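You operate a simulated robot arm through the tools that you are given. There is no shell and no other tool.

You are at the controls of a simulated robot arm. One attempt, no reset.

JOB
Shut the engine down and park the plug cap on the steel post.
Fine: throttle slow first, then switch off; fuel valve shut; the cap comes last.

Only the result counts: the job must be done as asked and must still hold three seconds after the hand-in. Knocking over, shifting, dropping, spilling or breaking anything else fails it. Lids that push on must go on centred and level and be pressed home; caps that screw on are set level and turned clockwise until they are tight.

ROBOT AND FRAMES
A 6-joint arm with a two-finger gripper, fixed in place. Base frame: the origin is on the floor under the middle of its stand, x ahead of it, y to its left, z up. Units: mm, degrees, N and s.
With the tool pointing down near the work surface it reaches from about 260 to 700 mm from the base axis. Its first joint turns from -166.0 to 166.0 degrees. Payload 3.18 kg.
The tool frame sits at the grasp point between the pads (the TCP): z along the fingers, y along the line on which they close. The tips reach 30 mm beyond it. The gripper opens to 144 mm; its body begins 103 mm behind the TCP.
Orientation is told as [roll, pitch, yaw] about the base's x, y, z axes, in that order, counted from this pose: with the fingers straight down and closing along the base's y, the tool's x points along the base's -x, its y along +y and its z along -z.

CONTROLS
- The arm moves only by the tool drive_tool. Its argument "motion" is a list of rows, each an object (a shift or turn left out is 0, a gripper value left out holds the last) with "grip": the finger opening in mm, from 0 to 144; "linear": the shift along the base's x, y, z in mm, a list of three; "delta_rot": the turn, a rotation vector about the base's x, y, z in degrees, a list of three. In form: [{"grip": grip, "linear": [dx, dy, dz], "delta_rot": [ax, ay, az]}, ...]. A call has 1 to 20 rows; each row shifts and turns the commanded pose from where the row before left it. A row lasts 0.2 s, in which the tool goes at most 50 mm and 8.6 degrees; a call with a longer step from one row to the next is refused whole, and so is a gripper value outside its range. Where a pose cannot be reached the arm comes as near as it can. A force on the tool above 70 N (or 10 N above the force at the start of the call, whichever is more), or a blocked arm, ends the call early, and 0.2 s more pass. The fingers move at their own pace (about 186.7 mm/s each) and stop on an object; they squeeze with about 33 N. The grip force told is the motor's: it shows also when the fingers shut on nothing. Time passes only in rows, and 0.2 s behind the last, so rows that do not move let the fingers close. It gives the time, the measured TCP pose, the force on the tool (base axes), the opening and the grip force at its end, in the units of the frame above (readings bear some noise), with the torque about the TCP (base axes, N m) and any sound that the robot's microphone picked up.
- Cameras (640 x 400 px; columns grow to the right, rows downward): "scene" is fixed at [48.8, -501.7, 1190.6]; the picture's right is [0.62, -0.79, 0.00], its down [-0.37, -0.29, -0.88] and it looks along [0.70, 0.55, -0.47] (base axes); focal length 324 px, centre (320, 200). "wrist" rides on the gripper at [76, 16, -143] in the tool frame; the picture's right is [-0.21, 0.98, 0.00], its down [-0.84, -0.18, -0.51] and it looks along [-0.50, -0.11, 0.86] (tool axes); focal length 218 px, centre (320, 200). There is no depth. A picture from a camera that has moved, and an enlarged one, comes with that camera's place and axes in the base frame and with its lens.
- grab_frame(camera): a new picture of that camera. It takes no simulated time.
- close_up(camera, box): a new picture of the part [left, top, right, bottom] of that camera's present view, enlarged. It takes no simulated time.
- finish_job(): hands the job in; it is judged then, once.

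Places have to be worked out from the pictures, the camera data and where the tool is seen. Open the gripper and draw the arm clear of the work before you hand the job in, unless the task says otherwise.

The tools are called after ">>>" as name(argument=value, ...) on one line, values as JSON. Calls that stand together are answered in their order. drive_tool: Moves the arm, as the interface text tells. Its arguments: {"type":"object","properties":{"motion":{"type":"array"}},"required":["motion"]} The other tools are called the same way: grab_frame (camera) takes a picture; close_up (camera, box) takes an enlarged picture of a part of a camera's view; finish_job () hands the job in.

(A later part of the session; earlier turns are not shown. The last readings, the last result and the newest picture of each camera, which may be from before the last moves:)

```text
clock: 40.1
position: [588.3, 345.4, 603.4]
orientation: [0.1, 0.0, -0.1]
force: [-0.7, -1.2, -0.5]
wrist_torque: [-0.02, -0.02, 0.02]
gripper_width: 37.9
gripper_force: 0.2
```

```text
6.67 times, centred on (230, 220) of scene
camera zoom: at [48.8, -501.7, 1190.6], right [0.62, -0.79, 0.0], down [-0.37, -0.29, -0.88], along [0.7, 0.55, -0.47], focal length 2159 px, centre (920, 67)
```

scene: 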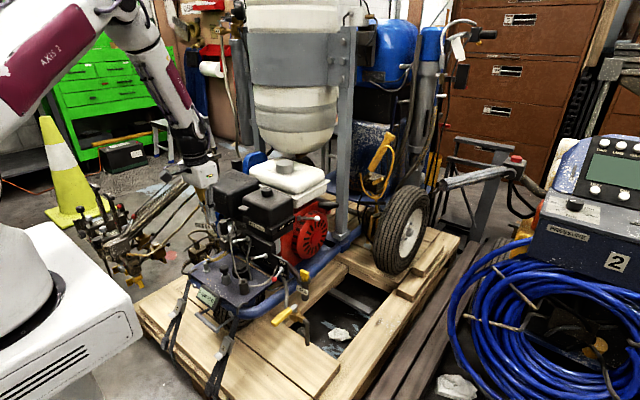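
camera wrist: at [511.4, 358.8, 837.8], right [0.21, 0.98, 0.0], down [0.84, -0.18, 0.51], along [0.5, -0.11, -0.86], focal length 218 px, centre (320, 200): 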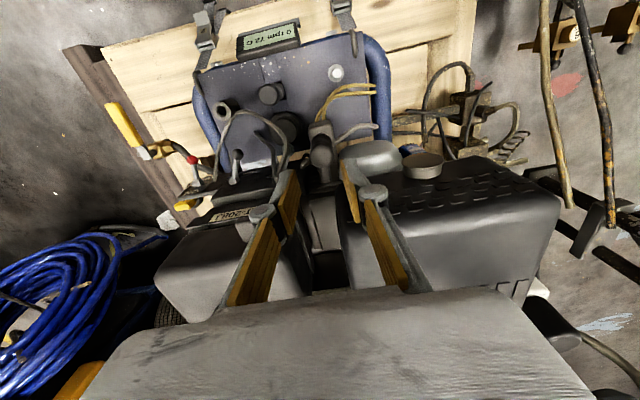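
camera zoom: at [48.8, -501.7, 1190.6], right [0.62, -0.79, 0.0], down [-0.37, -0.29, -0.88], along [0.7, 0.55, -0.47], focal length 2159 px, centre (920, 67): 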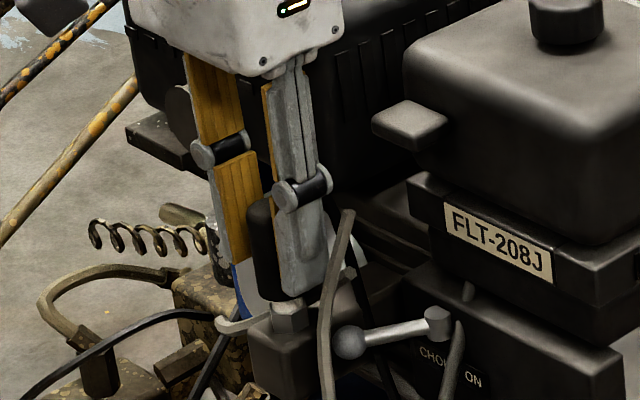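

Tips are at the cap's lower part, clear of everything. I close on the cap.

>>> drive_tool(motion=[{"grip": 0}, {"linear": [0, 0, 0]}, {"linear": [0, 0, 0]}])

>>> close_up(camera="wrist", box=[250, 100, 400, 240])

```text
clock: 40.9
position: [587.0, 346.4, 603.9]
orientation: [0.1, 0.1, -0.1]
force: [0.5, 0.3, 0.0]
wrist_torque: [0.02, -0.01, 0.01]
gripper_width: 26.1
gripper_force: 33.0
```

```text
2.86 times, centred on (325, 170) of wrist
camera zoom: at [511.6, 360.9, 746.4], right [0.21, 0.98, 0.0], down [0.84, -0.18, 0.51], along [0.5, -0.11, -0.86], focal length 624 px, centre (306, 286)
```

zoom: 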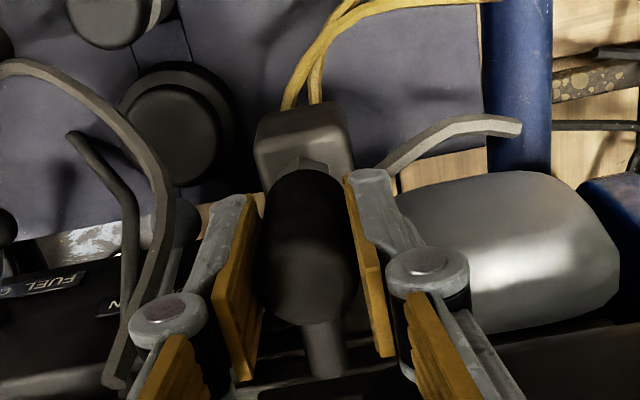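

Gripped at 26 mm with 33 N. I pull straight up in small steps and watch the force.

>>> drive_tool(motion=[{"linear": [0, 0, 3]}, {"linear": [0, 0, 3]}, {"linear": [0, 0, 4]}, {"linear": [0, 0, 5]}, {"linear": [0, 0, 0]}])

>>> close_up(camera="wrist", box=[250, 100, 400, 240])

>>> close_up(camera="scene", box=[195, 190, 265, 250])

```text
clock: 42.1
position: [588.7, 345.4, 617.8]
orientation: [0.1, 0.0, -0.1]
force: [0.0, -0.3, 0.2]
wrist_torque: [0.0, -0.03, -0.02]
gripper_width: 26.2
gripper_force: 32.7
```

```text
2.86 times, centred on (325, 170) of wrist
camera zoom: at [512.0, 360.4, 761.0], right [0.21, 0.98, 0.0], down [0.84, -0.18, 0.51], along [0.5, -0.11, -0.86], focal length 624 px, centre (306, 286)
```

zoom: 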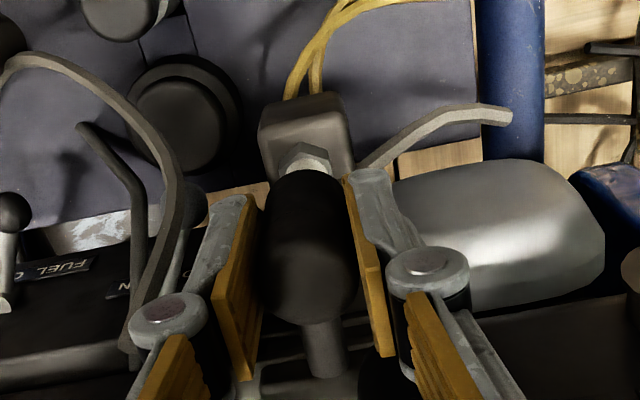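

```text
6.67 times, centred on (230, 220) of scene
camera zoom: at [48.8, -501.7, 1190.6], right [0.62, -0.79, 0.0], down [-0.37, -0.29, -0.88], along [0.7, 0.55, -0.47], focal length 2159 px, centre (920, 67)
```

zoom: 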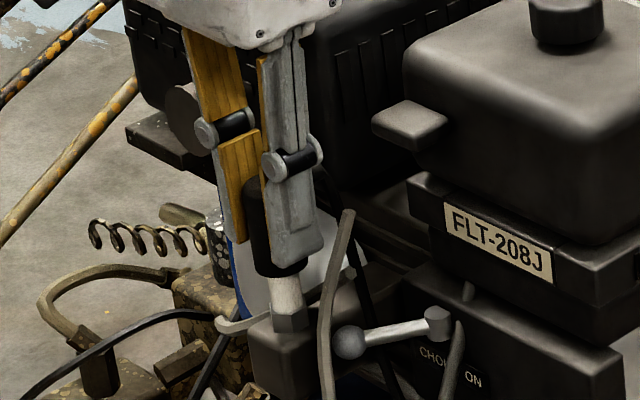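

The cap slides up with the gripper and the white plug insulator shows. I keep lifting until it's well clear.

>>> drive_tool(motion=[{"linear": [0, 0, 8]}, {"linear": [0, 0, 10]}, {"linear": [0, 0, 12]}, {"linear": [0, 0, 15]}, {"linear": [0, 0, 15]}, {"linear": [0, 0, 10]}, {"linear": [0, 0, 0]}])

>>> grab_frame(camera="wrist")

>>> close_up(camera="scene", box=[180, 150, 280, 250])

```text
clock: 43.7
position: [587.6, 345.5, 689.5]
orientation: [0.0, 0.0, -0.1]
force: [-0.4, 0.1, -0.2]
wrist_torque: [0.02, -0.03, -0.01]
gripper_width: 26.1
gripper_force: 33.0
```

```text
taken
camera wrist: at [511.7, 360.4, 832.2], right [0.21, 0.98, 0.0], down [0.84, -0.18, 0.51], along [0.5, -0.11, -0.86], focal length 218 px, centre (320, 200)
```

wrist: 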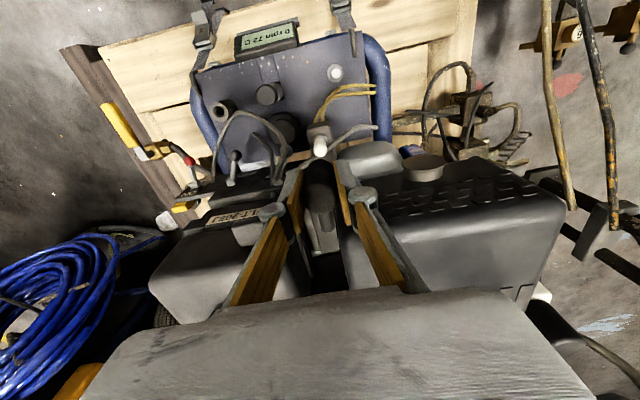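

```text
4.00 times, centred on (230, 200) of scene
camera zoom: at [48.8, -501.7, 1190.6], right [0.62, -0.79, 0.0], down [-0.37, -0.29, -0.88], along [0.7, 0.55, -0.47], focal length 1295 px, centre (680, 200)
```

zoom: 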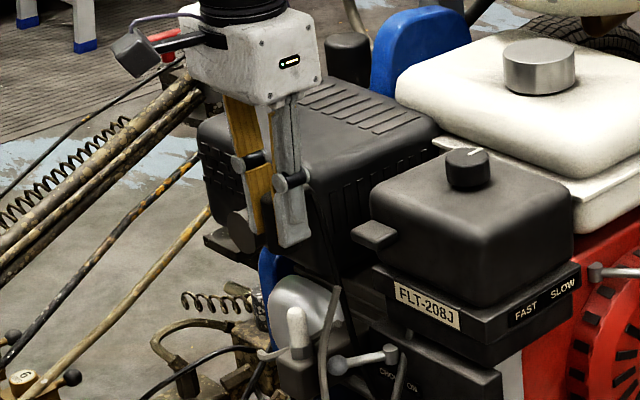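

The cap is off and held. From this pose I enlarge the bare plug tip and the post, since the plug axis gives the cap's exact offset to the post.

>>> close_up(camera="wrist", box=[300, 120, 340, 165])

>>> close_up(camera="wrist", box=[315, 55, 355, 95])

>>> close_up(camera="wrist", box=[270, 140, 370, 250])

```text
8.89 times, centred on (320, 142) of wrist
camera zoom: at [511.7, 360.4, 832.2], right [0.21, 0.98, 0.0], down [0.84, -0.18, 0.51], along [0.5, -0.11, -0.86], focal length 1940 px, centre (320, 711)
```

zoom: 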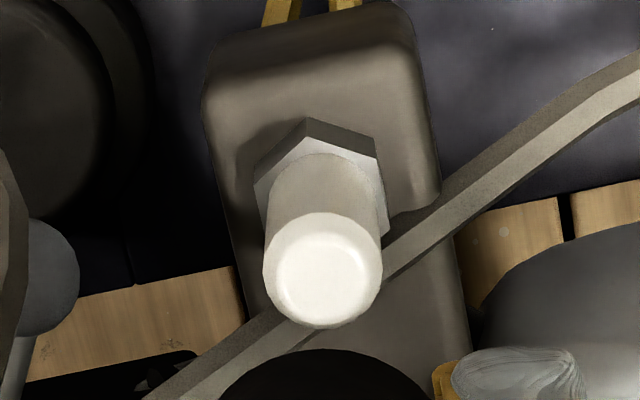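

```text
10.00 times, centred on (335, 75) of wrist
camera zoom: at [511.7, 360.4, 832.2], right [0.21, 0.98, 0.0], down [0.84, -0.18, 0.51], along [0.5, -0.11, -0.86], focal length 2183 px, centre (170, 1450)
```

zoom: 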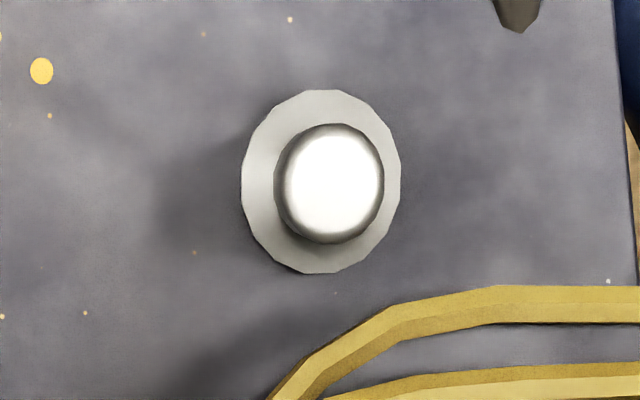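

```text
3.64 times, centred on (320, 195) of wrist
camera zoom: at [511.7, 360.4, 832.2], right [0.21, 0.98, 0.0], down [0.84, -0.18, 0.51], along [0.5, -0.11, -0.86], focal length 794 px, centre (320, 218)
```

zoom: 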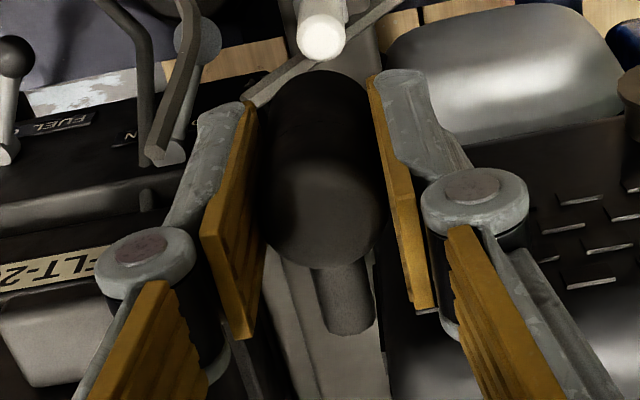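

Plug tip and post have the same diameter (~15 mm); the plug axis is at about (589, 344.2), the post at (521.2, 383.6), so the needed shift is about (-68, +39.2). I carry the cap over at this height.

>>> drive_tool(motion=[{"linear": [-17, 9.8, 0]}, {"linear": [-17, 9.8, 0]}, {"linear": [-17, 9.8, 0]}, {"linear": [-17, 9.8, 0]}, {"linear": [0, 0, -20]}, {"linear": [0, 0, -25]}, {"linear": [0, 0, -25]}, {"linear": [0, 0, -25]}, {"linear": [0, 0, 0]}])

>>> grab_frame(camera="wrist")

>>> close_up(camera="scene", box=[170, 200, 260, 290])

```text
clock: 45.7
position: [519.5, 385.7, 593.0]
orientation: [0.1, 0.0, -0.2]
force: [0.4, 0.8, -0.2]
wrist_torque: [-0.04, -0.01, -0.01]
gripper_width: 25.9
gripper_force: 32.8
```

```text
taken
camera wrist: at [443.3, 401.3, 735.6], right [0.21, 0.98, 0.0], down [0.84, -0.18, 0.51], along [0.5, -0.11, -0.86], focal length 218 px, centre (320, 200)
```

wrist: 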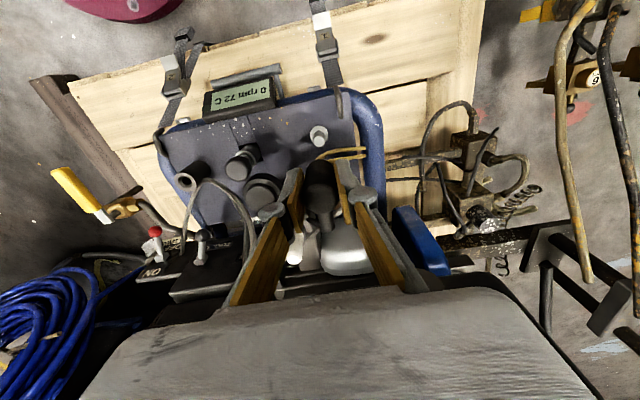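

```text
4.44 times, centred on (215, 245) of scene
camera zoom: at [48.8, -501.7, 1190.6], right [0.62, -0.79, 0.0], down [-0.37, -0.29, -0.88], along [0.7, 0.55, -0.47], focal length 1439 px, centre (787, 0)
```

zoom: 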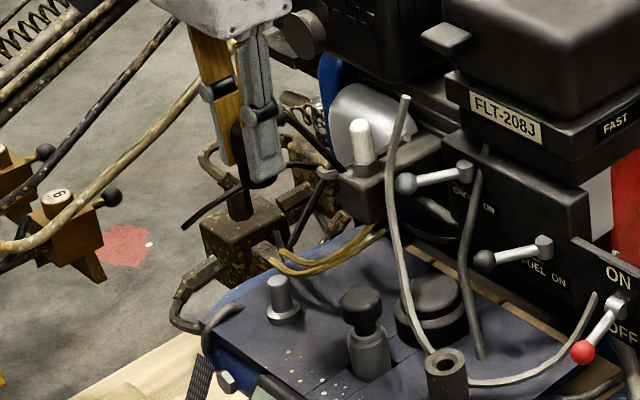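

The cap hangs above the post with no drag from the lead. I enlarge the wrist view to compare the cap's axis with the post.

>>> close_up(camera="wrist", box=[290, 115, 350, 165])

>>> close_up(camera="wrist", box=[270, 140, 370, 250])

```text
8.00 times, centred on (320, 140) of wrist
camera zoom: at [443.3, 401.3, 735.6], right [0.21, 0.98, 0.0], down [0.84, -0.18, 0.51], along [0.5, -0.11, -0.86], focal length 1746 px, centre (320, 680)
```

zoom: 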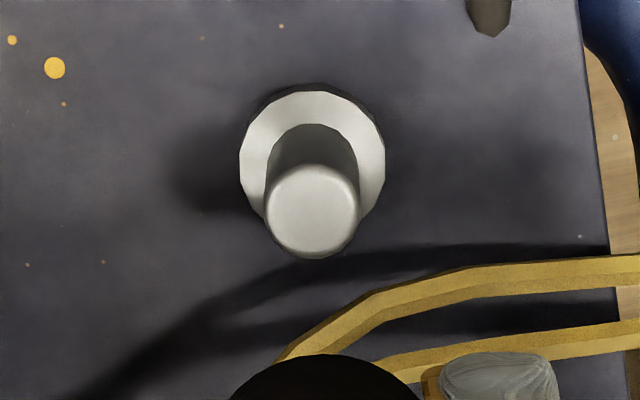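

```text
3.64 times, centred on (320, 195) of wrist
camera zoom: at [443.3, 401.3, 735.6], right [0.21, 0.98, 0.0], down [0.84, -0.18, 0.51], along [0.5, -0.11, -0.86], focal length 794 px, centre (320, 218)
```

zoom: 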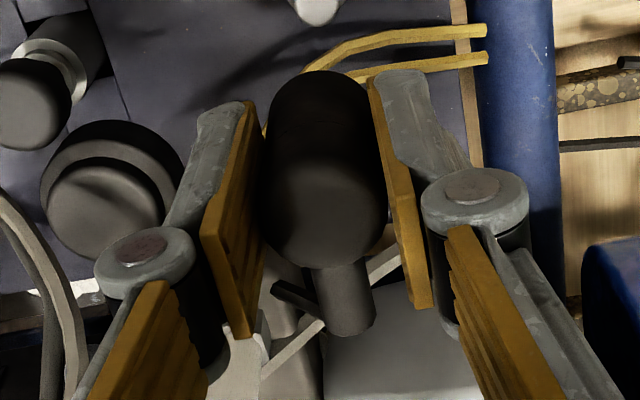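

The post seems to sit ~1.5 mm to -y of the cap's axis. I check this in the scene camera enlarged before correcting.

>>> close_up(camera="scene", box=[180, 215, 230, 285])

```text
5.71 times, centred on (205, 250) of scene
camera zoom: at [48.8, -501.7, 1190.6], right [0.62, -0.79, 0.0], down [-0.37, -0.29, -0.88], along [0.7, 0.55, -0.47], focal length 1850 px, centre (977, -86)
```

zoom: 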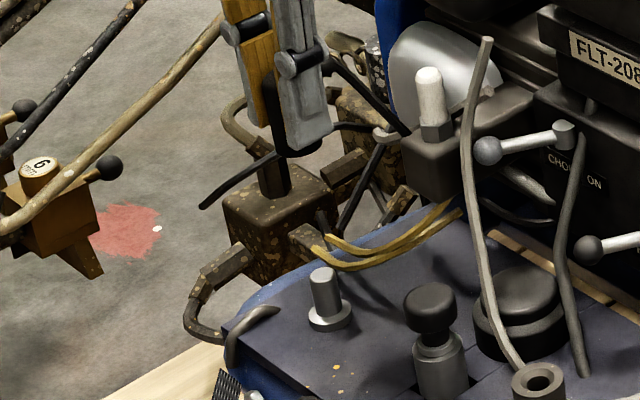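

The scene view agrees with the alignment to ~1 mm. To pin down x I also measure the bare plug tip from this second pose.

>>> close_up(camera="wrist", box=[270, 230, 330, 280])

```text
8.00 times, centred on (300, 255) of wrist
camera zoom: at [443.3, 401.3, 735.6], right [0.21, 0.98, 0.0], down [0.84, -0.18, 0.51], along [0.5, -0.11, -0.86], focal length 1746 px, centre (480, -240)
```

zoom: 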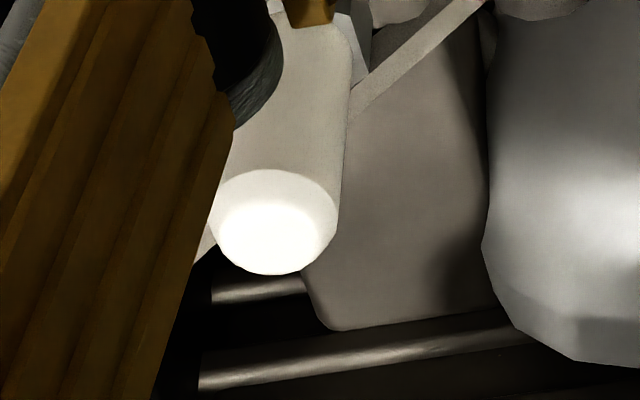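

Triangulating the plug tip gives (590.9, 344.0, 582.7) and the post (521.0, 383.3, 453.7), so the held cap is ~1.3 mm off in both x and y. I correct by (-1.2, -1.4) and lower to ~16 mm above the post top.

>>> drive_tool(motion=[{"linear": [-1.2, -1.4, -15]}, {"linear": [0, 0, -20]}, {"linear": [0, 0, -20]}, {"linear": [0, 0, -18]}, {"linear": [0, 0, -12]}, {"linear": [0, 0, 0]}])

>>> close_up(camera="wrist", box=[280, 130, 360, 200])

>>> close_up(camera="scene", box=[180, 235, 230, 285])

```text
clock: 47.1
position: [520.3, 383.4, 509.9]
orientation: [0.0, 0.0, 0.0]
force: [0.2, 0.5, -0.2]
wrist_torque: [0.01, 0.01, -0.01]
gripper_width: 25.6
gripper_force: 33.3
```

```text
5.71 times, centred on (320, 165) of wrist
camera zoom: at [442.6, 398.6, 651.5], right [0.21, 0.98, 0.0], down [0.84, -0.18, 0.51], along [0.5, -0.11, -0.86], focal length 1247 px, centre (320, 400)
```

zoom: 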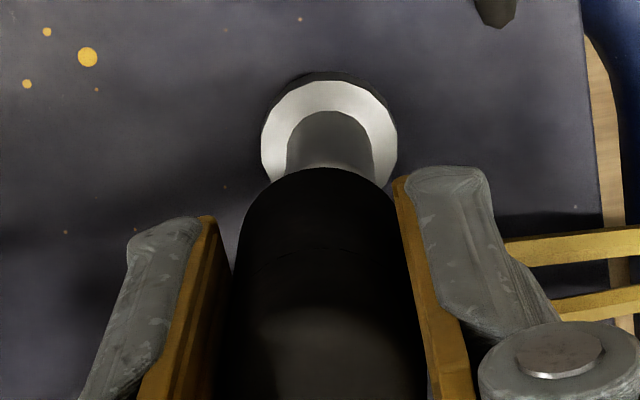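

```text
8.00 times, centred on (205, 260) of scene
camera zoom: at [48.8, -501.7, 1190.6], right [0.62, -0.79, 0.0], down [-0.37, -0.29, -0.88], along [0.7, 0.55, -0.47], focal length 2590 px, centre (1240, -280)
```

zoom: 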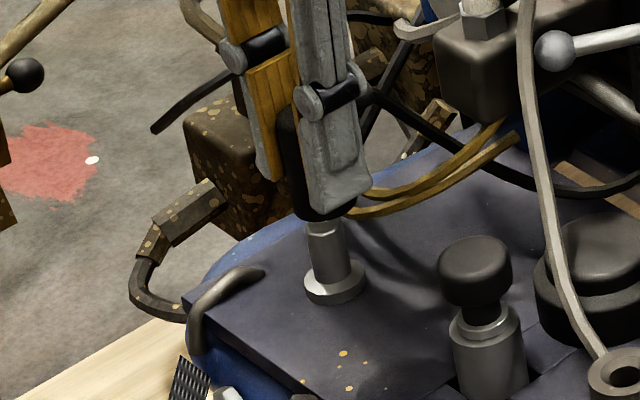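

The close view shows the cap now ~1.6 mm too far to -y relative to the post (the arm moved a bit more than asked). I correct +1.6 in y and lower 8 mm, then look again.

>>> drive_tool(motion=[{"linear": [0, 1.6, 0]}, {"linear": [0, 0, -8]}, {"linear": [0, 0, 0]}, {"linear": [0, 0, 0]}])

>>> close_up(camera="wrist", box=[280, 130, 360, 200])

>>> close_up(camera="scene", box=[190, 245, 222, 277])

```text
clock: 48.1
position: [518.5, 384.9, 500.7]
orientation: [0.1, 0.0, -0.1]
force: [-0.7, 0.4, 0.8]
wrist_torque: [-0.04, 0.01, 0.0]
gripper_width: 26.0
gripper_force: 33.2
```

```text
5.71 times, centred on (320, 165) of wrist
camera zoom: at [442.2, 400.3, 643.3], right [0.21, 0.98, 0.0], down [0.84, -0.18, 0.51], along [0.5, -0.11, -0.86], focal length 1247 px, centre (320, 400)
```

zoom: 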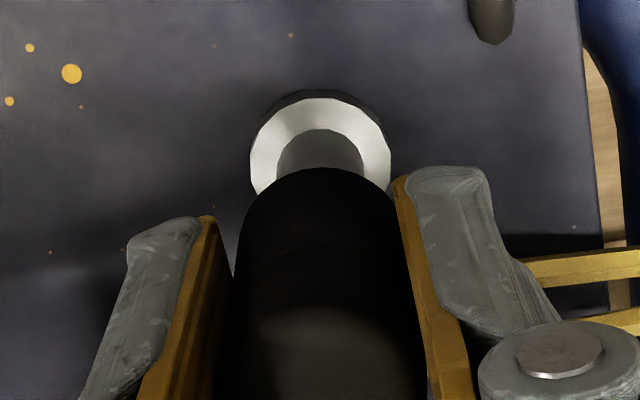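

```text
12.50 times, centred on (206, 261) of scene
camera zoom: at [48.8, -501.7, 1190.6], right [0.62, -0.79, 0.0], down [-0.37, -0.29, -0.88], along [0.7, 0.55, -0.47], focal length 4047 px, centre (1745, -562)
```

zoom: 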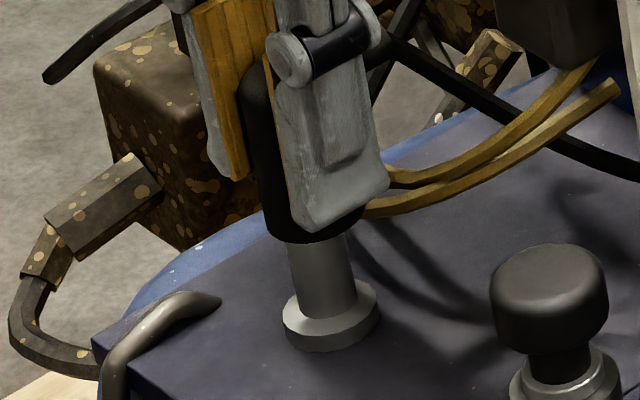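

Aligned now within about half a millimetre in both views. I lower slowly so the bore starts over the post, watching for any resistance.

>>> drive_tool(motion=[{"linear": [0, 0, -3]}, {"linear": [0, 0, -3]}, {"linear": [0, 0, -3]}, {"linear": [0, 0, -2]}, {"linear": [0, 0, -2]}, {"linear": [0, 0, 0]}])

>>> close_up(camera="wrist", box=[280, 130, 360, 200])

>>> close_up(camera="scene", box=[190, 245, 222, 277])

```text
clock: 49.5
position: [517.7, 383.3, 487.7]
orientation: [0.0, -0.1, -0.1]
force: [-0.4, 0.8, -0.6]
wrist_torque: [0.01, 0.0, -0.01]
gripper_width: 26.1
gripper_force: 32.9
```

```text
5.71 times, centred on (320, 165) of wrist
camera zoom: at [441.9, 400.0, 629.9], right [0.21, 0.98, 0.0], down [0.84, -0.18, 0.51], along [0.5, -0.11, -0.86], focal length 1247 px, centre (320, 400)
```

zoom: 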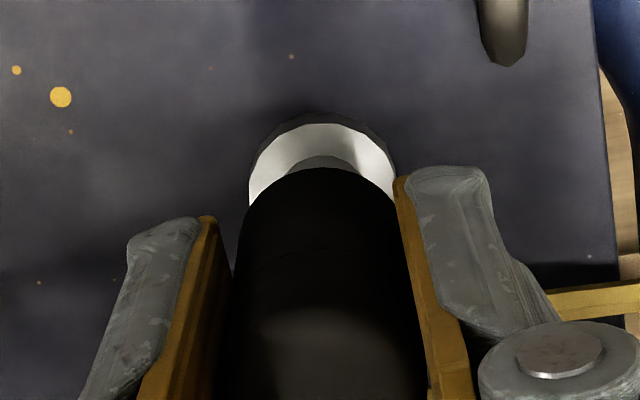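

```text
12.50 times, centred on (206, 261) of scene
camera zoom: at [48.8, -501.7, 1190.6], right [0.62, -0.79, 0.0], down [-0.37, -0.29, -0.88], along [0.7, 0.55, -0.47], focal length 4047 px, centre (1745, -562)
```

zoom: 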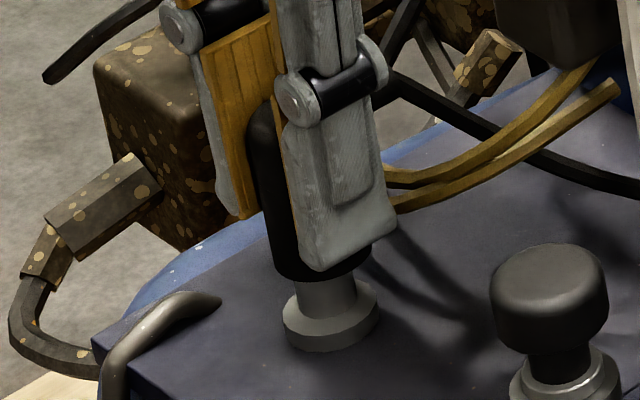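

No resistance: the cap's rim is already below the post's top, so the post has entered the bore. I keep lowering in small steps until it seats.

>>> drive_tool(motion=[{"linear": [0, 0, -3]}, {"linear": [0, 0, -3]}, {"linear": [0, 0, -3]}, {"linear": [0, 0, 0]}])

>>> close_up(camera="scene", box=[190, 245, 222, 277])

>>> close_up(camera="wrist", box=[280, 130, 360, 200])

```text
clock: 50.5
position: [516.7, 384.5, 477.3]
orientation: [0.2, 0.0, -0.1]
force: [-0.1, 0.2, -0.5]
wrist_torque: [0.02, 0.01, -0.01]
gripper_width: 26.0
gripper_force: 33.1
```

```text
12.50 times, centred on (206, 261) of scene
camera zoom: at [48.8, -501.7, 1190.6], right [0.62, -0.79, 0.0], down [-0.37, -0.29, -0.88], along [0.7, 0.55, -0.47], focal length 4047 px, centre (1745, -562)
```

zoom: 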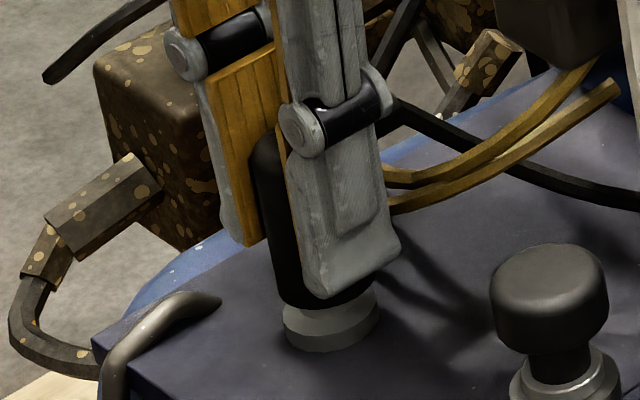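

```text
5.71 times, centred on (320, 165) of wrist
camera zoom: at [441.4, 399.9, 620.4], right [0.21, 0.98, 0.0], down [0.84, -0.18, 0.51], along [0.5, -0.11, -0.86], focal length 1247 px, centre (320, 400)
```

zoom: 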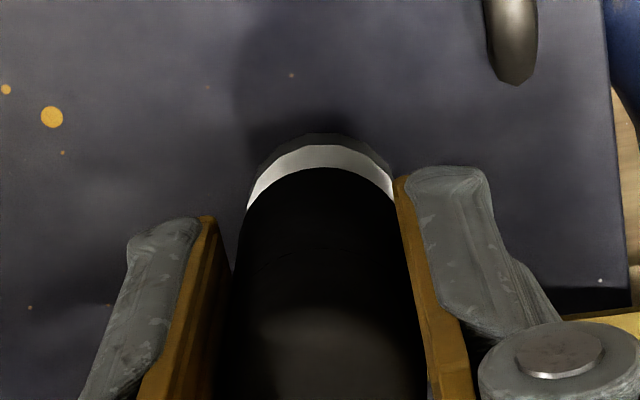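

Still free; the cap's rim is roughly 9 mm above the flange. I continue down and expect the seat soon.

>>> drive_tool(motion=[{"linear": [0.4, 0, -2]}, {"linear": [0.4, 0, -2]}, {"linear": [0, 0, -2]}, {"linear": [0, 0, 0]}])

>>> close_up(camera="scene", box=[190, 245, 222, 277])

>>> close_up(camera="wrist", box=[280, 130, 360, 200])

```text
clock: 51.5
position: [519.1, 385.4, 473.1]
orientation: [0.1, 0.0, -0.1]
force: [-6.4, -1.5, 7.9]
wrist_torque: [-0.05, 0.2, -0.03]
gripper_width: 26.1
gripper_force: 33.0
```

```text
12.50 times, centred on (206, 261) of scene
camera zoom: at [48.8, -501.7, 1190.6], right [0.62, -0.79, 0.0], down [-0.37, -0.29, -0.88], along [0.7, 0.55, -0.47], focal length 4047 px, centre (1745, -562)
```

zoom: 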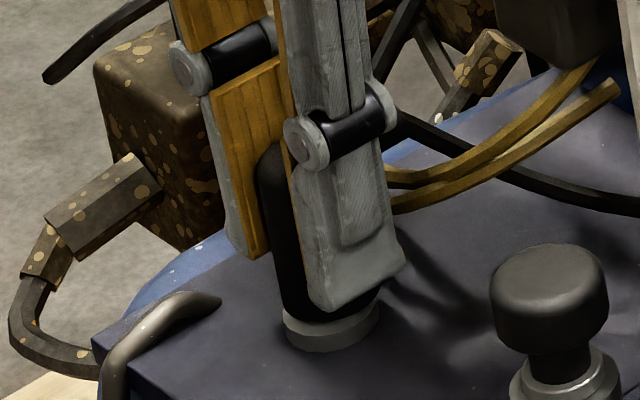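

```text
5.71 times, centred on (320, 165) of wrist
camera zoom: at [442.3, 400.5, 614.9], right [0.21, 0.98, 0.0], down [0.84, -0.18, 0.51], along [0.5, -0.11, -0.86], focal length 1247 px, centre (320, 400)
```

zoom: 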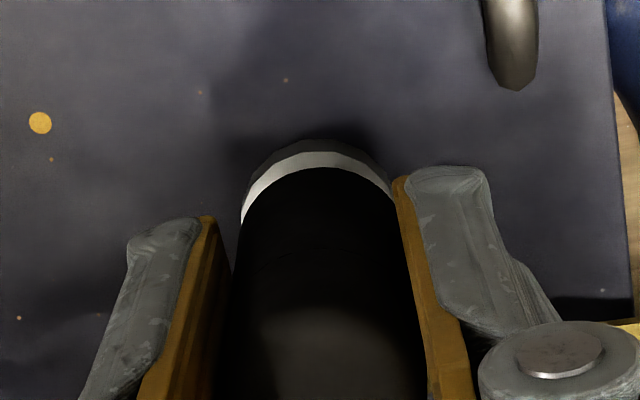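

Contact: about 8 N upward and 6 N sideways, so the x nudge I added was unneeded. I take the x bias back out and press further down.

>>> drive_tool(motion=[{"linear": [-0.8, 0, 0]}, {"linear": [0, 0, -1.5]}, {"linear": [0, 0, -1.5]}, {"linear": [0, 0, 0]}])

>>> close_up(camera="scene", box=[190, 245, 222, 277])

>>> close_up(camera="wrist", box=[280, 130, 360, 200])

```text
clock: 52.5
position: [517.6, 385.7, 471.3]
orientation: [0.2, 0.0, 0.0]
force: [-3.6, -4.5, 16.8]
wrist_torque: [-0.11, 0.14, 0.01]
gripper_width: 25.8
gripper_force: 32.6
```

```text
12.50 times, centred on (206, 261) of scene
camera zoom: at [48.8, -501.7, 1190.6], right [0.62, -0.79, 0.0], down [-0.37, -0.29, -0.88], along [0.7, 0.55, -0.47], focal length 4047 px, centre (1745, -562)
```

zoom: 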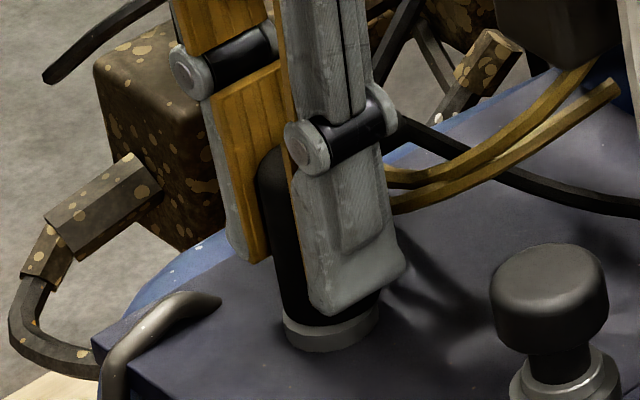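

```text
5.71 times, centred on (320, 165) of wrist
camera zoom: at [442.2, 400.5, 613.4], right [0.21, 0.98, 0.0], down [0.84, -0.18, 0.51], along [0.5, -0.11, -0.86], focal length 1247 px, centre (320, 400)
```

zoom: 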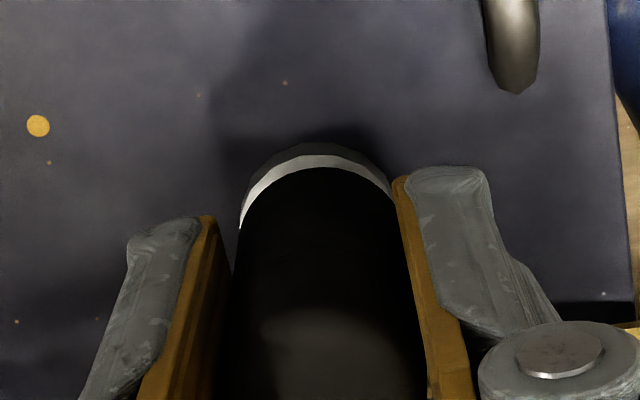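

Force up to 17 N, rim ~4 mm above the flange, with small sideways loads. I relieve those slightly (-y, -x) and press a bit more.

>>> drive_tool(motion=[{"linear": [-0.4, -0.6, 0]}, {"linear": [0, 0, -1.5]}, {"linear": [0, 0, -1.5]}, {"linear": [0, 0, 0]}])

>>> close_up(camera="scene", box=[190, 245, 222, 277])

>>> close_up(camera="wrist", box=[280, 130, 360, 200])

```text
clock: 53.5
position: [519.6, 385.2, 468.0]
orientation: [0.1, -0.3, -0.1]
force: [-10.3, -5.4, 49.7]
wrist_torque: [-0.17, 0.29, 0.0]
gripper_width: 25.9
gripper_force: 32.8
```

```text
12.50 times, centred on (206, 261) of scene
camera zoom: at [48.8, -501.7, 1190.6], right [0.62, -0.79, 0.0], down [-0.37, -0.29, -0.88], along [0.7, 0.55, -0.47], focal length 4047 px, centre (1745, -562)
```

zoom: 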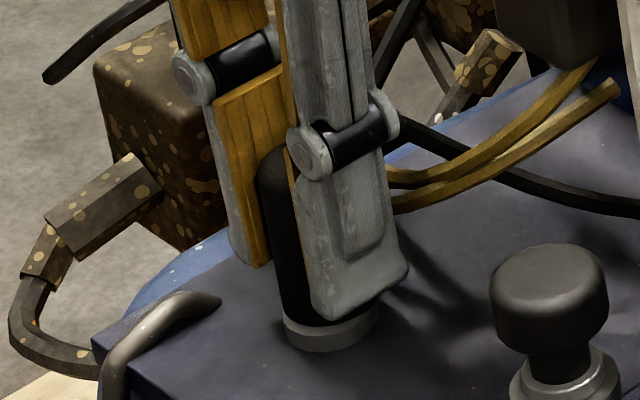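

```text
5.71 times, centred on (320, 165) of wrist
camera zoom: at [442.2, 400.3, 611.3], right [0.21, 0.98, 0.0], down [0.84, -0.18, 0.51], along [0.5, -0.1, -0.86], focal length 1247 px, centre (320, 400)
```

zoom: 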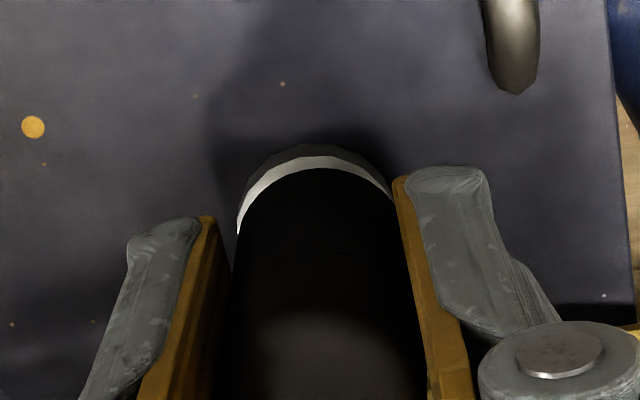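

Upward force is now ~50 N with 10 N sideways. Before deciding it's home, I relieve the sideways load (-x, -y) to rule out jamming.

>>> drive_tool(motion=[{"linear": [-0.6, -0.4, 0]}, {"linear": [-0.6, -0.3, 0]}, {"linear": [0, 0, 0]}])

>>> close_up(camera="wrist", box=[280, 130, 360, 200])

>>> close_up(camera="scene", box=[194, 254, 218, 276])

```text
clock: 54.3
position: [518.9, 384.6, 468.7]
orientation: [0.4, -0.4, -0.1]
force: [1.7, 5.7, 33.7]
wrist_torque: [0.12, 0.0, -0.01]
gripper_width: 25.8
gripper_force: 33.4
```

```text
5.71 times, centred on (320, 165) of wrist
camera zoom: at [441.8, 399.9, 611.0], right [0.21, 0.98, 0.01], down [0.84, -0.18, 0.51], along [0.5, -0.1, -0.86], focal length 1247 px, centre (320, 400)
```

zoom: 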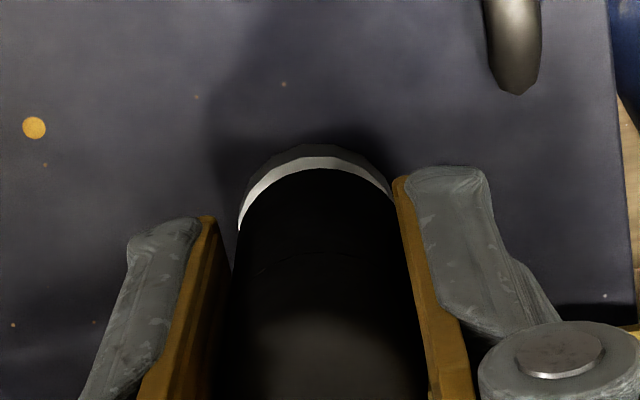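

```text
16.00 times, centred on (206, 265) of scene
camera zoom: at [48.8, -501.7, 1190.6], right [0.62, -0.79, 0.0], down [-0.37, -0.29, -0.88], along [0.7, 0.55, -0.47], focal length 5181 px, centre (2144, -840)
```

zoom: 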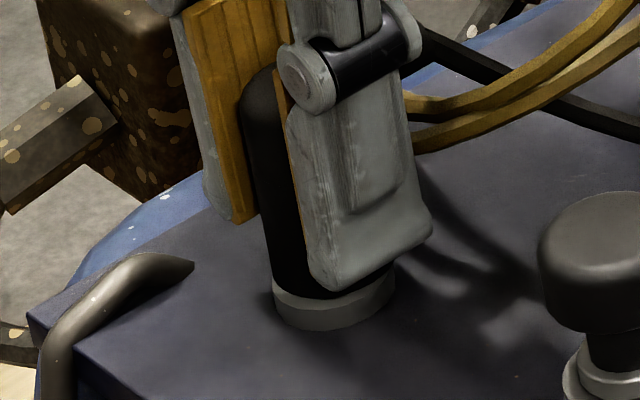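

The sideways loads swing with sub-millimetre moves, so the bore fits the post closely and the cap's rim is about on the flange. I ease the downward load, open the fingers a little and look at how it sits.

>>> drive_tool(motion=[{"linear": [0, -0.2, 1]}, {"linear": [0, 0, 0]}, {"grip": 46}, {"linear": [0, 0, 0]}, {"linear": [0, 0, 0]}])

>>> close_up(camera="wrist", box=[270, 120, 370, 230])

>>> close_up(camera="scene", box=[190, 245, 222, 277])

```text
clock: 55.5
position: [517.2, 383.0, 468.0]
orientation: [0.1, 0.1, 0.0]
force: [-0.2, 0.4, 0.3]
wrist_torque: [-0.01, 0.0, 0.04]
gripper_width: 45.8
gripper_force: 0.0
```

```text
3.64 times, centred on (320, 175) of wrist
camera zoom: at [440.5, 398.2, 609.8], right [0.21, 0.98, 0.0], down [0.84, -0.18, 0.51], along [0.49, -0.11, -0.86], focal length 794 px, centre (320, 291)
```

zoom: 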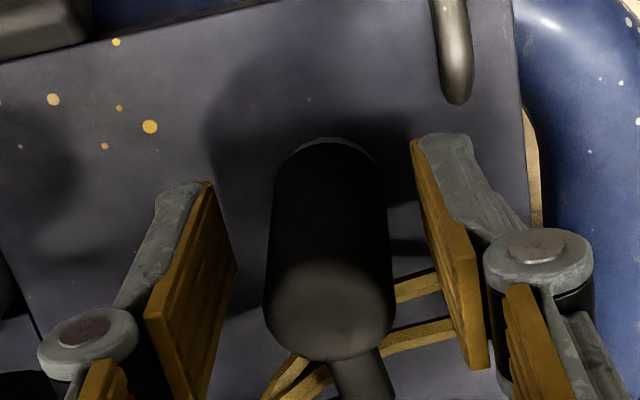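

```text
12.50 times, centred on (206, 261) of scene
camera zoom: at [48.8, -501.7, 1190.6], right [0.62, -0.79, 0.0], down [-0.37, -0.29, -0.88], along [0.7, 0.55, -0.47], focal length 4047 px, centre (1745, -562)
```

zoom: 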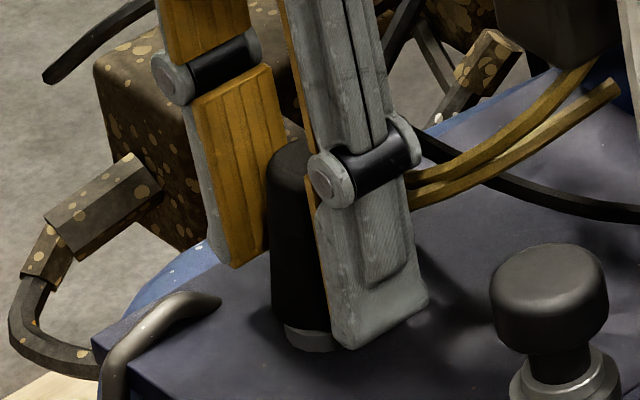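

On release the cap settled onto the post. I enlarge to check that it is centred, level and down on the flange.

>>> close_up(camera="wrist", box=[295, 145, 350, 225])

>>> close_up(camera="wrist", box=[300, 150, 345, 175])

>>> close_up(camera="scene", box=[196, 252, 214, 276])

```text
5.00 times, centred on (322, 185) of wrist
camera zoom: at [440.5, 398.2, 609.8], right [0.21, 0.98, 0.0], down [0.84, -0.18, 0.51], along [0.49, -0.11, -0.86], focal length 1091 px, centre (308, 275)
```

zoom: 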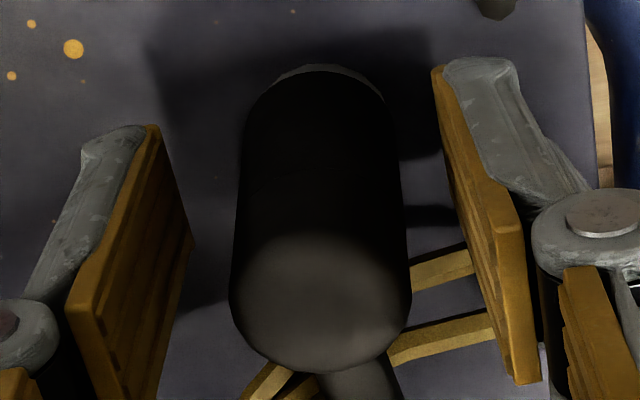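

```text
14.22 times, centred on (322, 162) of wrist
camera zoom: at [440.5, 398.2, 609.8], right [0.21, 0.98, 0.0], down [0.84, -0.18, 0.51], along [0.49, -0.11, -0.86], focal length 3104 px, centre (284, 733)
```

zoom: 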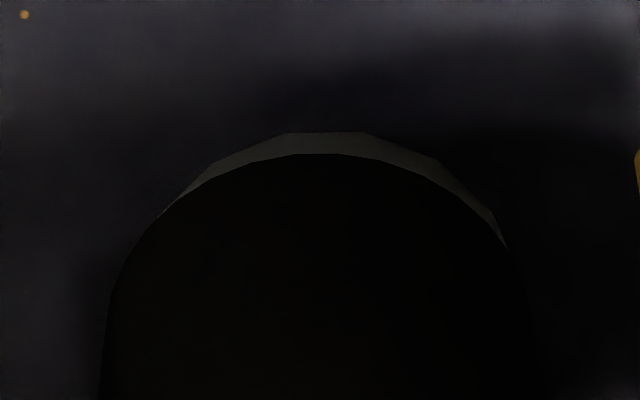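

```text
16.00 times, centred on (205, 264) of scene
camera zoom: at [48.8, -501.7, 1190.6], right [0.62, -0.79, 0.0], down [-0.37, -0.29, -0.88], along [0.7, 0.55, -0.47], focal length 5181 px, centre (2160, -824)
```

zoom: 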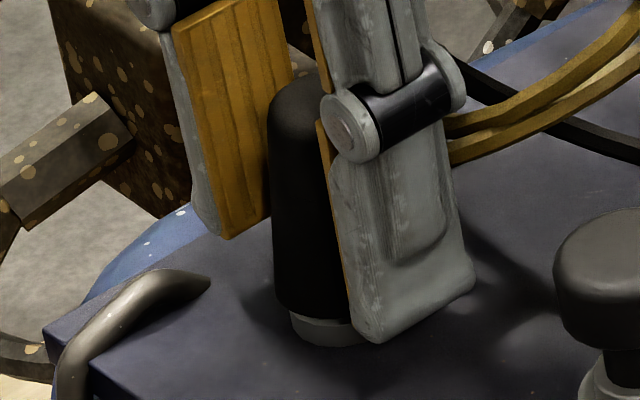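

The cap stands free between the fingers but seems to lean slightly towards +x. I raise the open gripper straight up to get an unobstructed look at it.

>>> drive_tool(motion=[{"linear": [0, 0.5, 8]}, {"linear": [0, 0, 12]}, {"linear": [0, 0, 20]}, {"linear": [0, 0, 25]}, {"linear": [0, 0, 25]}, {"linear": [0, 0, 20]}, {"linear": [0, 0, 0]}])

>>> close_up(camera="wrist", box=[280, 110, 360, 180])

>>> close_up(camera="scene", box=[190, 240, 230, 280])

```text
clock: 57.1
position: [517.1, 385.2, 576.5]
orientation: [0.1, 0.0, -0.1]
force: [0.0, -0.7, 0.4]
wrist_torque: [-0.03, 0.01, -0.01]
gripper_width: 45.7
gripper_force: 0.1
```

```text
5.71 times, centred on (320, 145) of wrist
camera zoom: at [440.1, 399.5, 720.1], right [0.21, 0.98, 0.0], down [0.84, -0.18, 0.51], along [0.5, -0.11, -0.86], focal length 1247 px, centre (320, 514)
```

zoom: 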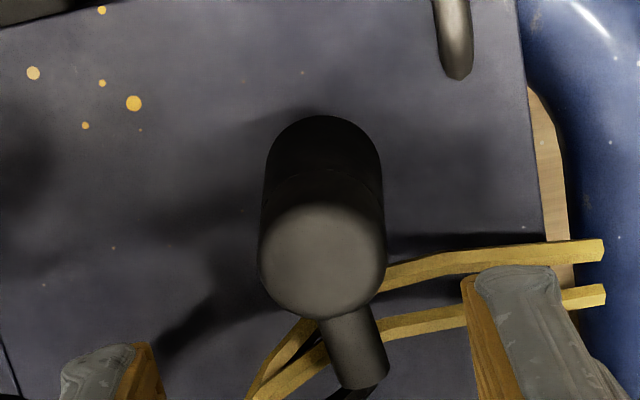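

```text
10.00 times, centred on (210, 260) of scene
camera zoom: at [48.8, -501.7, 1190.6], right [0.62, -0.79, 0.0], down [-0.37, -0.29, -0.88], along [0.7, 0.55, -0.47], focal length 3238 px, centre (1420, -400)
```

zoom: 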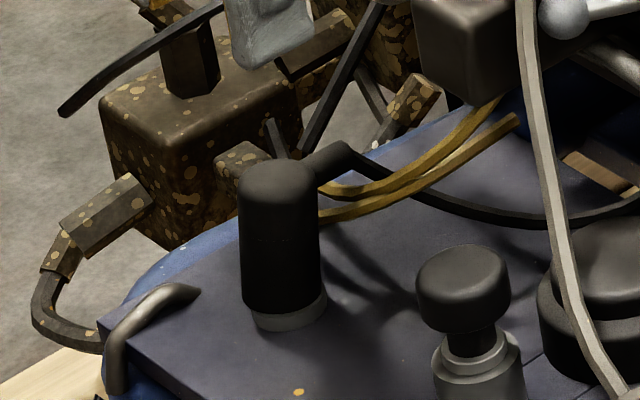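

Clear view: the cap is on the post but leans ~8–10° towards +x, its -x edge standing high. I'll close the fingers and press the flat tips down on its top, biased to the -x edge, to level and seat it.

>>> drive_tool(motion=[{"grip": 0}, {"linear": [0, 0, 0]}, {"linear": [0, 0, -25]}, {"linear": [0, 0, -25]}, {"linear": [0, 0, -15]}, {"linear": [0, 0, 0]}])

>>> close_up(camera="wrist", box=[280, 120, 360, 190])

>>> close_up(camera="scene", box=[190, 240, 230, 280])

```text
clock: 58.5
position: [515.9, 384.0, 512.2]
orientation: [0.1, -0.1, -0.1]
force: [-0.1, -0.1, 0.4]
wrist_torque: [-0.04, 0.01, 0.02]
gripper_width: 0.1
gripper_force: 30.8
```

```text
5.71 times, centred on (320, 155) of wrist
camera zoom: at [440.0, 399.6, 654.6], right [0.21, 0.98, 0.0], down [0.84, -0.18, 0.51], along [0.5, -0.11, -0.86], focal length 1247 px, centre (320, 457)
```

zoom: 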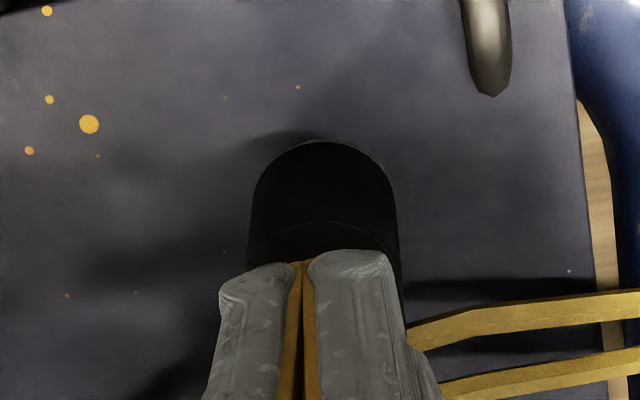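

```text
10.00 times, centred on (210, 260) of scene
camera zoom: at [48.8, -501.7, 1190.6], right [0.62, -0.79, 0.0], down [-0.37, -0.29, -0.88], along [0.7, 0.55, -0.47], focal length 3238 px, centre (1420, -400)
```

zoom: 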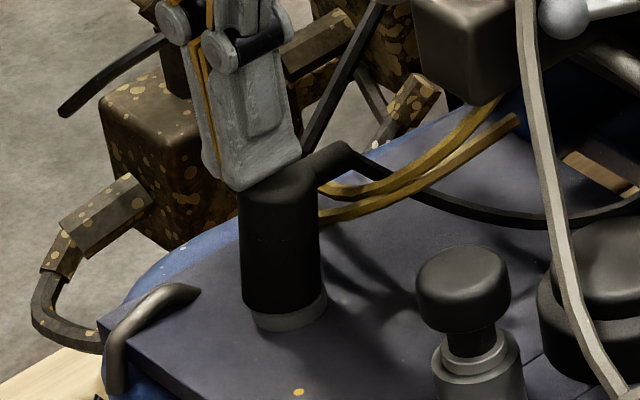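

The shut tips hover ~10 mm above the cap's top, on the -x half as intended. I press down in 2 mm steps.

>>> drive_tool(motion=[{"linear": [0.5, 0, -3]}, {"linear": [0.5, 0, -3]}, {"linear": [0, 0, -2]}, {"linear": [0, 0, -2]}, {"linear": [0, 0, -2]}, {"linear": [0, 0, 0]}])

>>> close_up(camera="wrist", box=[280, 120, 360, 190])

>>> close_up(camera="scene", box=[190, 240, 230, 280])

```text
clock: 59.9
position: [519.2, 385.7, 503.1]
orientation: [0.2, -0.2, -0.1]
force: [-14.9, -5.9, 58.2]
wrist_torque: [-0.23, 0.33, 0.05]
gripper_width: 5.5
gripper_force: 30.5
```

```text
5.71 times, centred on (320, 155) of wrist
camera zoom: at [442.2, 401.0, 646.0], right [0.21, 0.98, 0.01], down [0.84, -0.18, 0.51], along [0.5, -0.1, -0.86], focal length 1247 px, centre (320, 457)
```

zoom: 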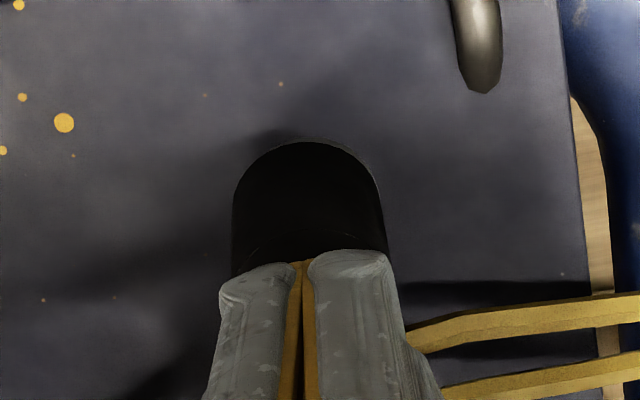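

```text
10.00 times, centred on (210, 260) of scene
camera zoom: at [48.8, -501.7, 1190.6], right [0.62, -0.79, 0.0], down [-0.37, -0.29, -0.88], along [0.7, 0.55, -0.47], focal length 3238 px, centre (1420, -400)
```

zoom: 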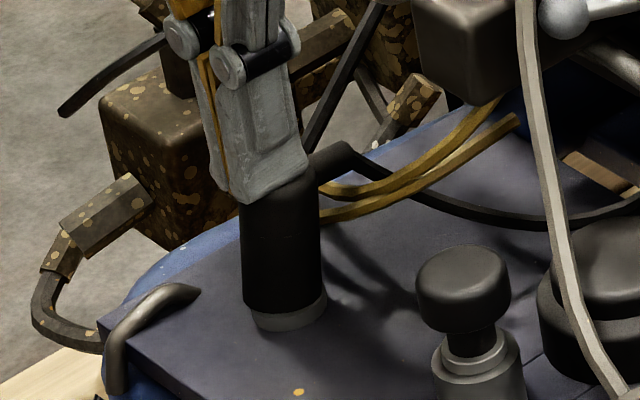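

Pressing alone doesn't level it: under load the arm drifts +x and drags the cap's top with it (−15 N on the tool). I ease the load and, keeping light contact, drag the top towards -x.

>>> drive_tool(motion=[{"linear": [0, 0, 1.5]}, {"linear": [-1, 0, 0]}, {"linear": [-1, 0, 0]}, {"linear": [-1, -0.3, 0]}, {"linear": [0, 0, 0]}])

>>> close_up(camera="wrist", box=[280, 120, 360, 190])

>>> close_up(camera="scene", box=[190, 240, 230, 280])

```text
clock: 61.1
position: [516.9, 384.7, 505.0]
orientation: [0.3, -0.2, -0.1]
force: [6.2, -0.1, 37.8]
wrist_torque: [-0.03, -0.35, -0.02]
gripper_width: 5.9
gripper_force: 30.5
```

```text
5.71 times, centred on (320, 155) of wrist
camera zoom: at [439.4, 400.2, 646.6], right [0.21, 0.98, 0.01], down [0.84, -0.18, 0.51], along [0.5, -0.1, -0.86], focal length 1247 px, centre (320, 457)
```

zoom: 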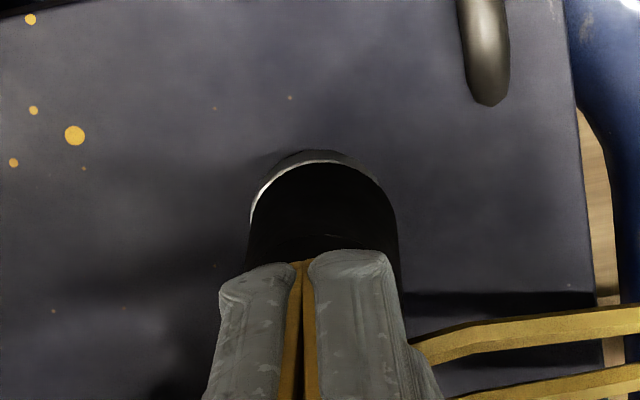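

```text
10.00 times, centred on (210, 260) of scene
camera zoom: at [48.8, -501.7, 1190.6], right [0.62, -0.79, 0.0], down [-0.37, -0.29, -0.88], along [0.7, 0.55, -0.47], focal length 3238 px, centre (1420, -400)
```

zoom: 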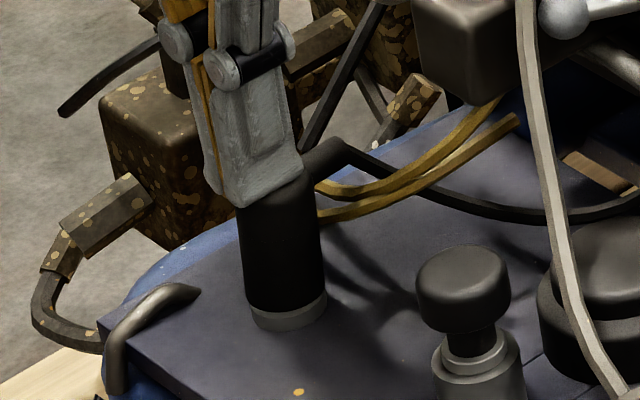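

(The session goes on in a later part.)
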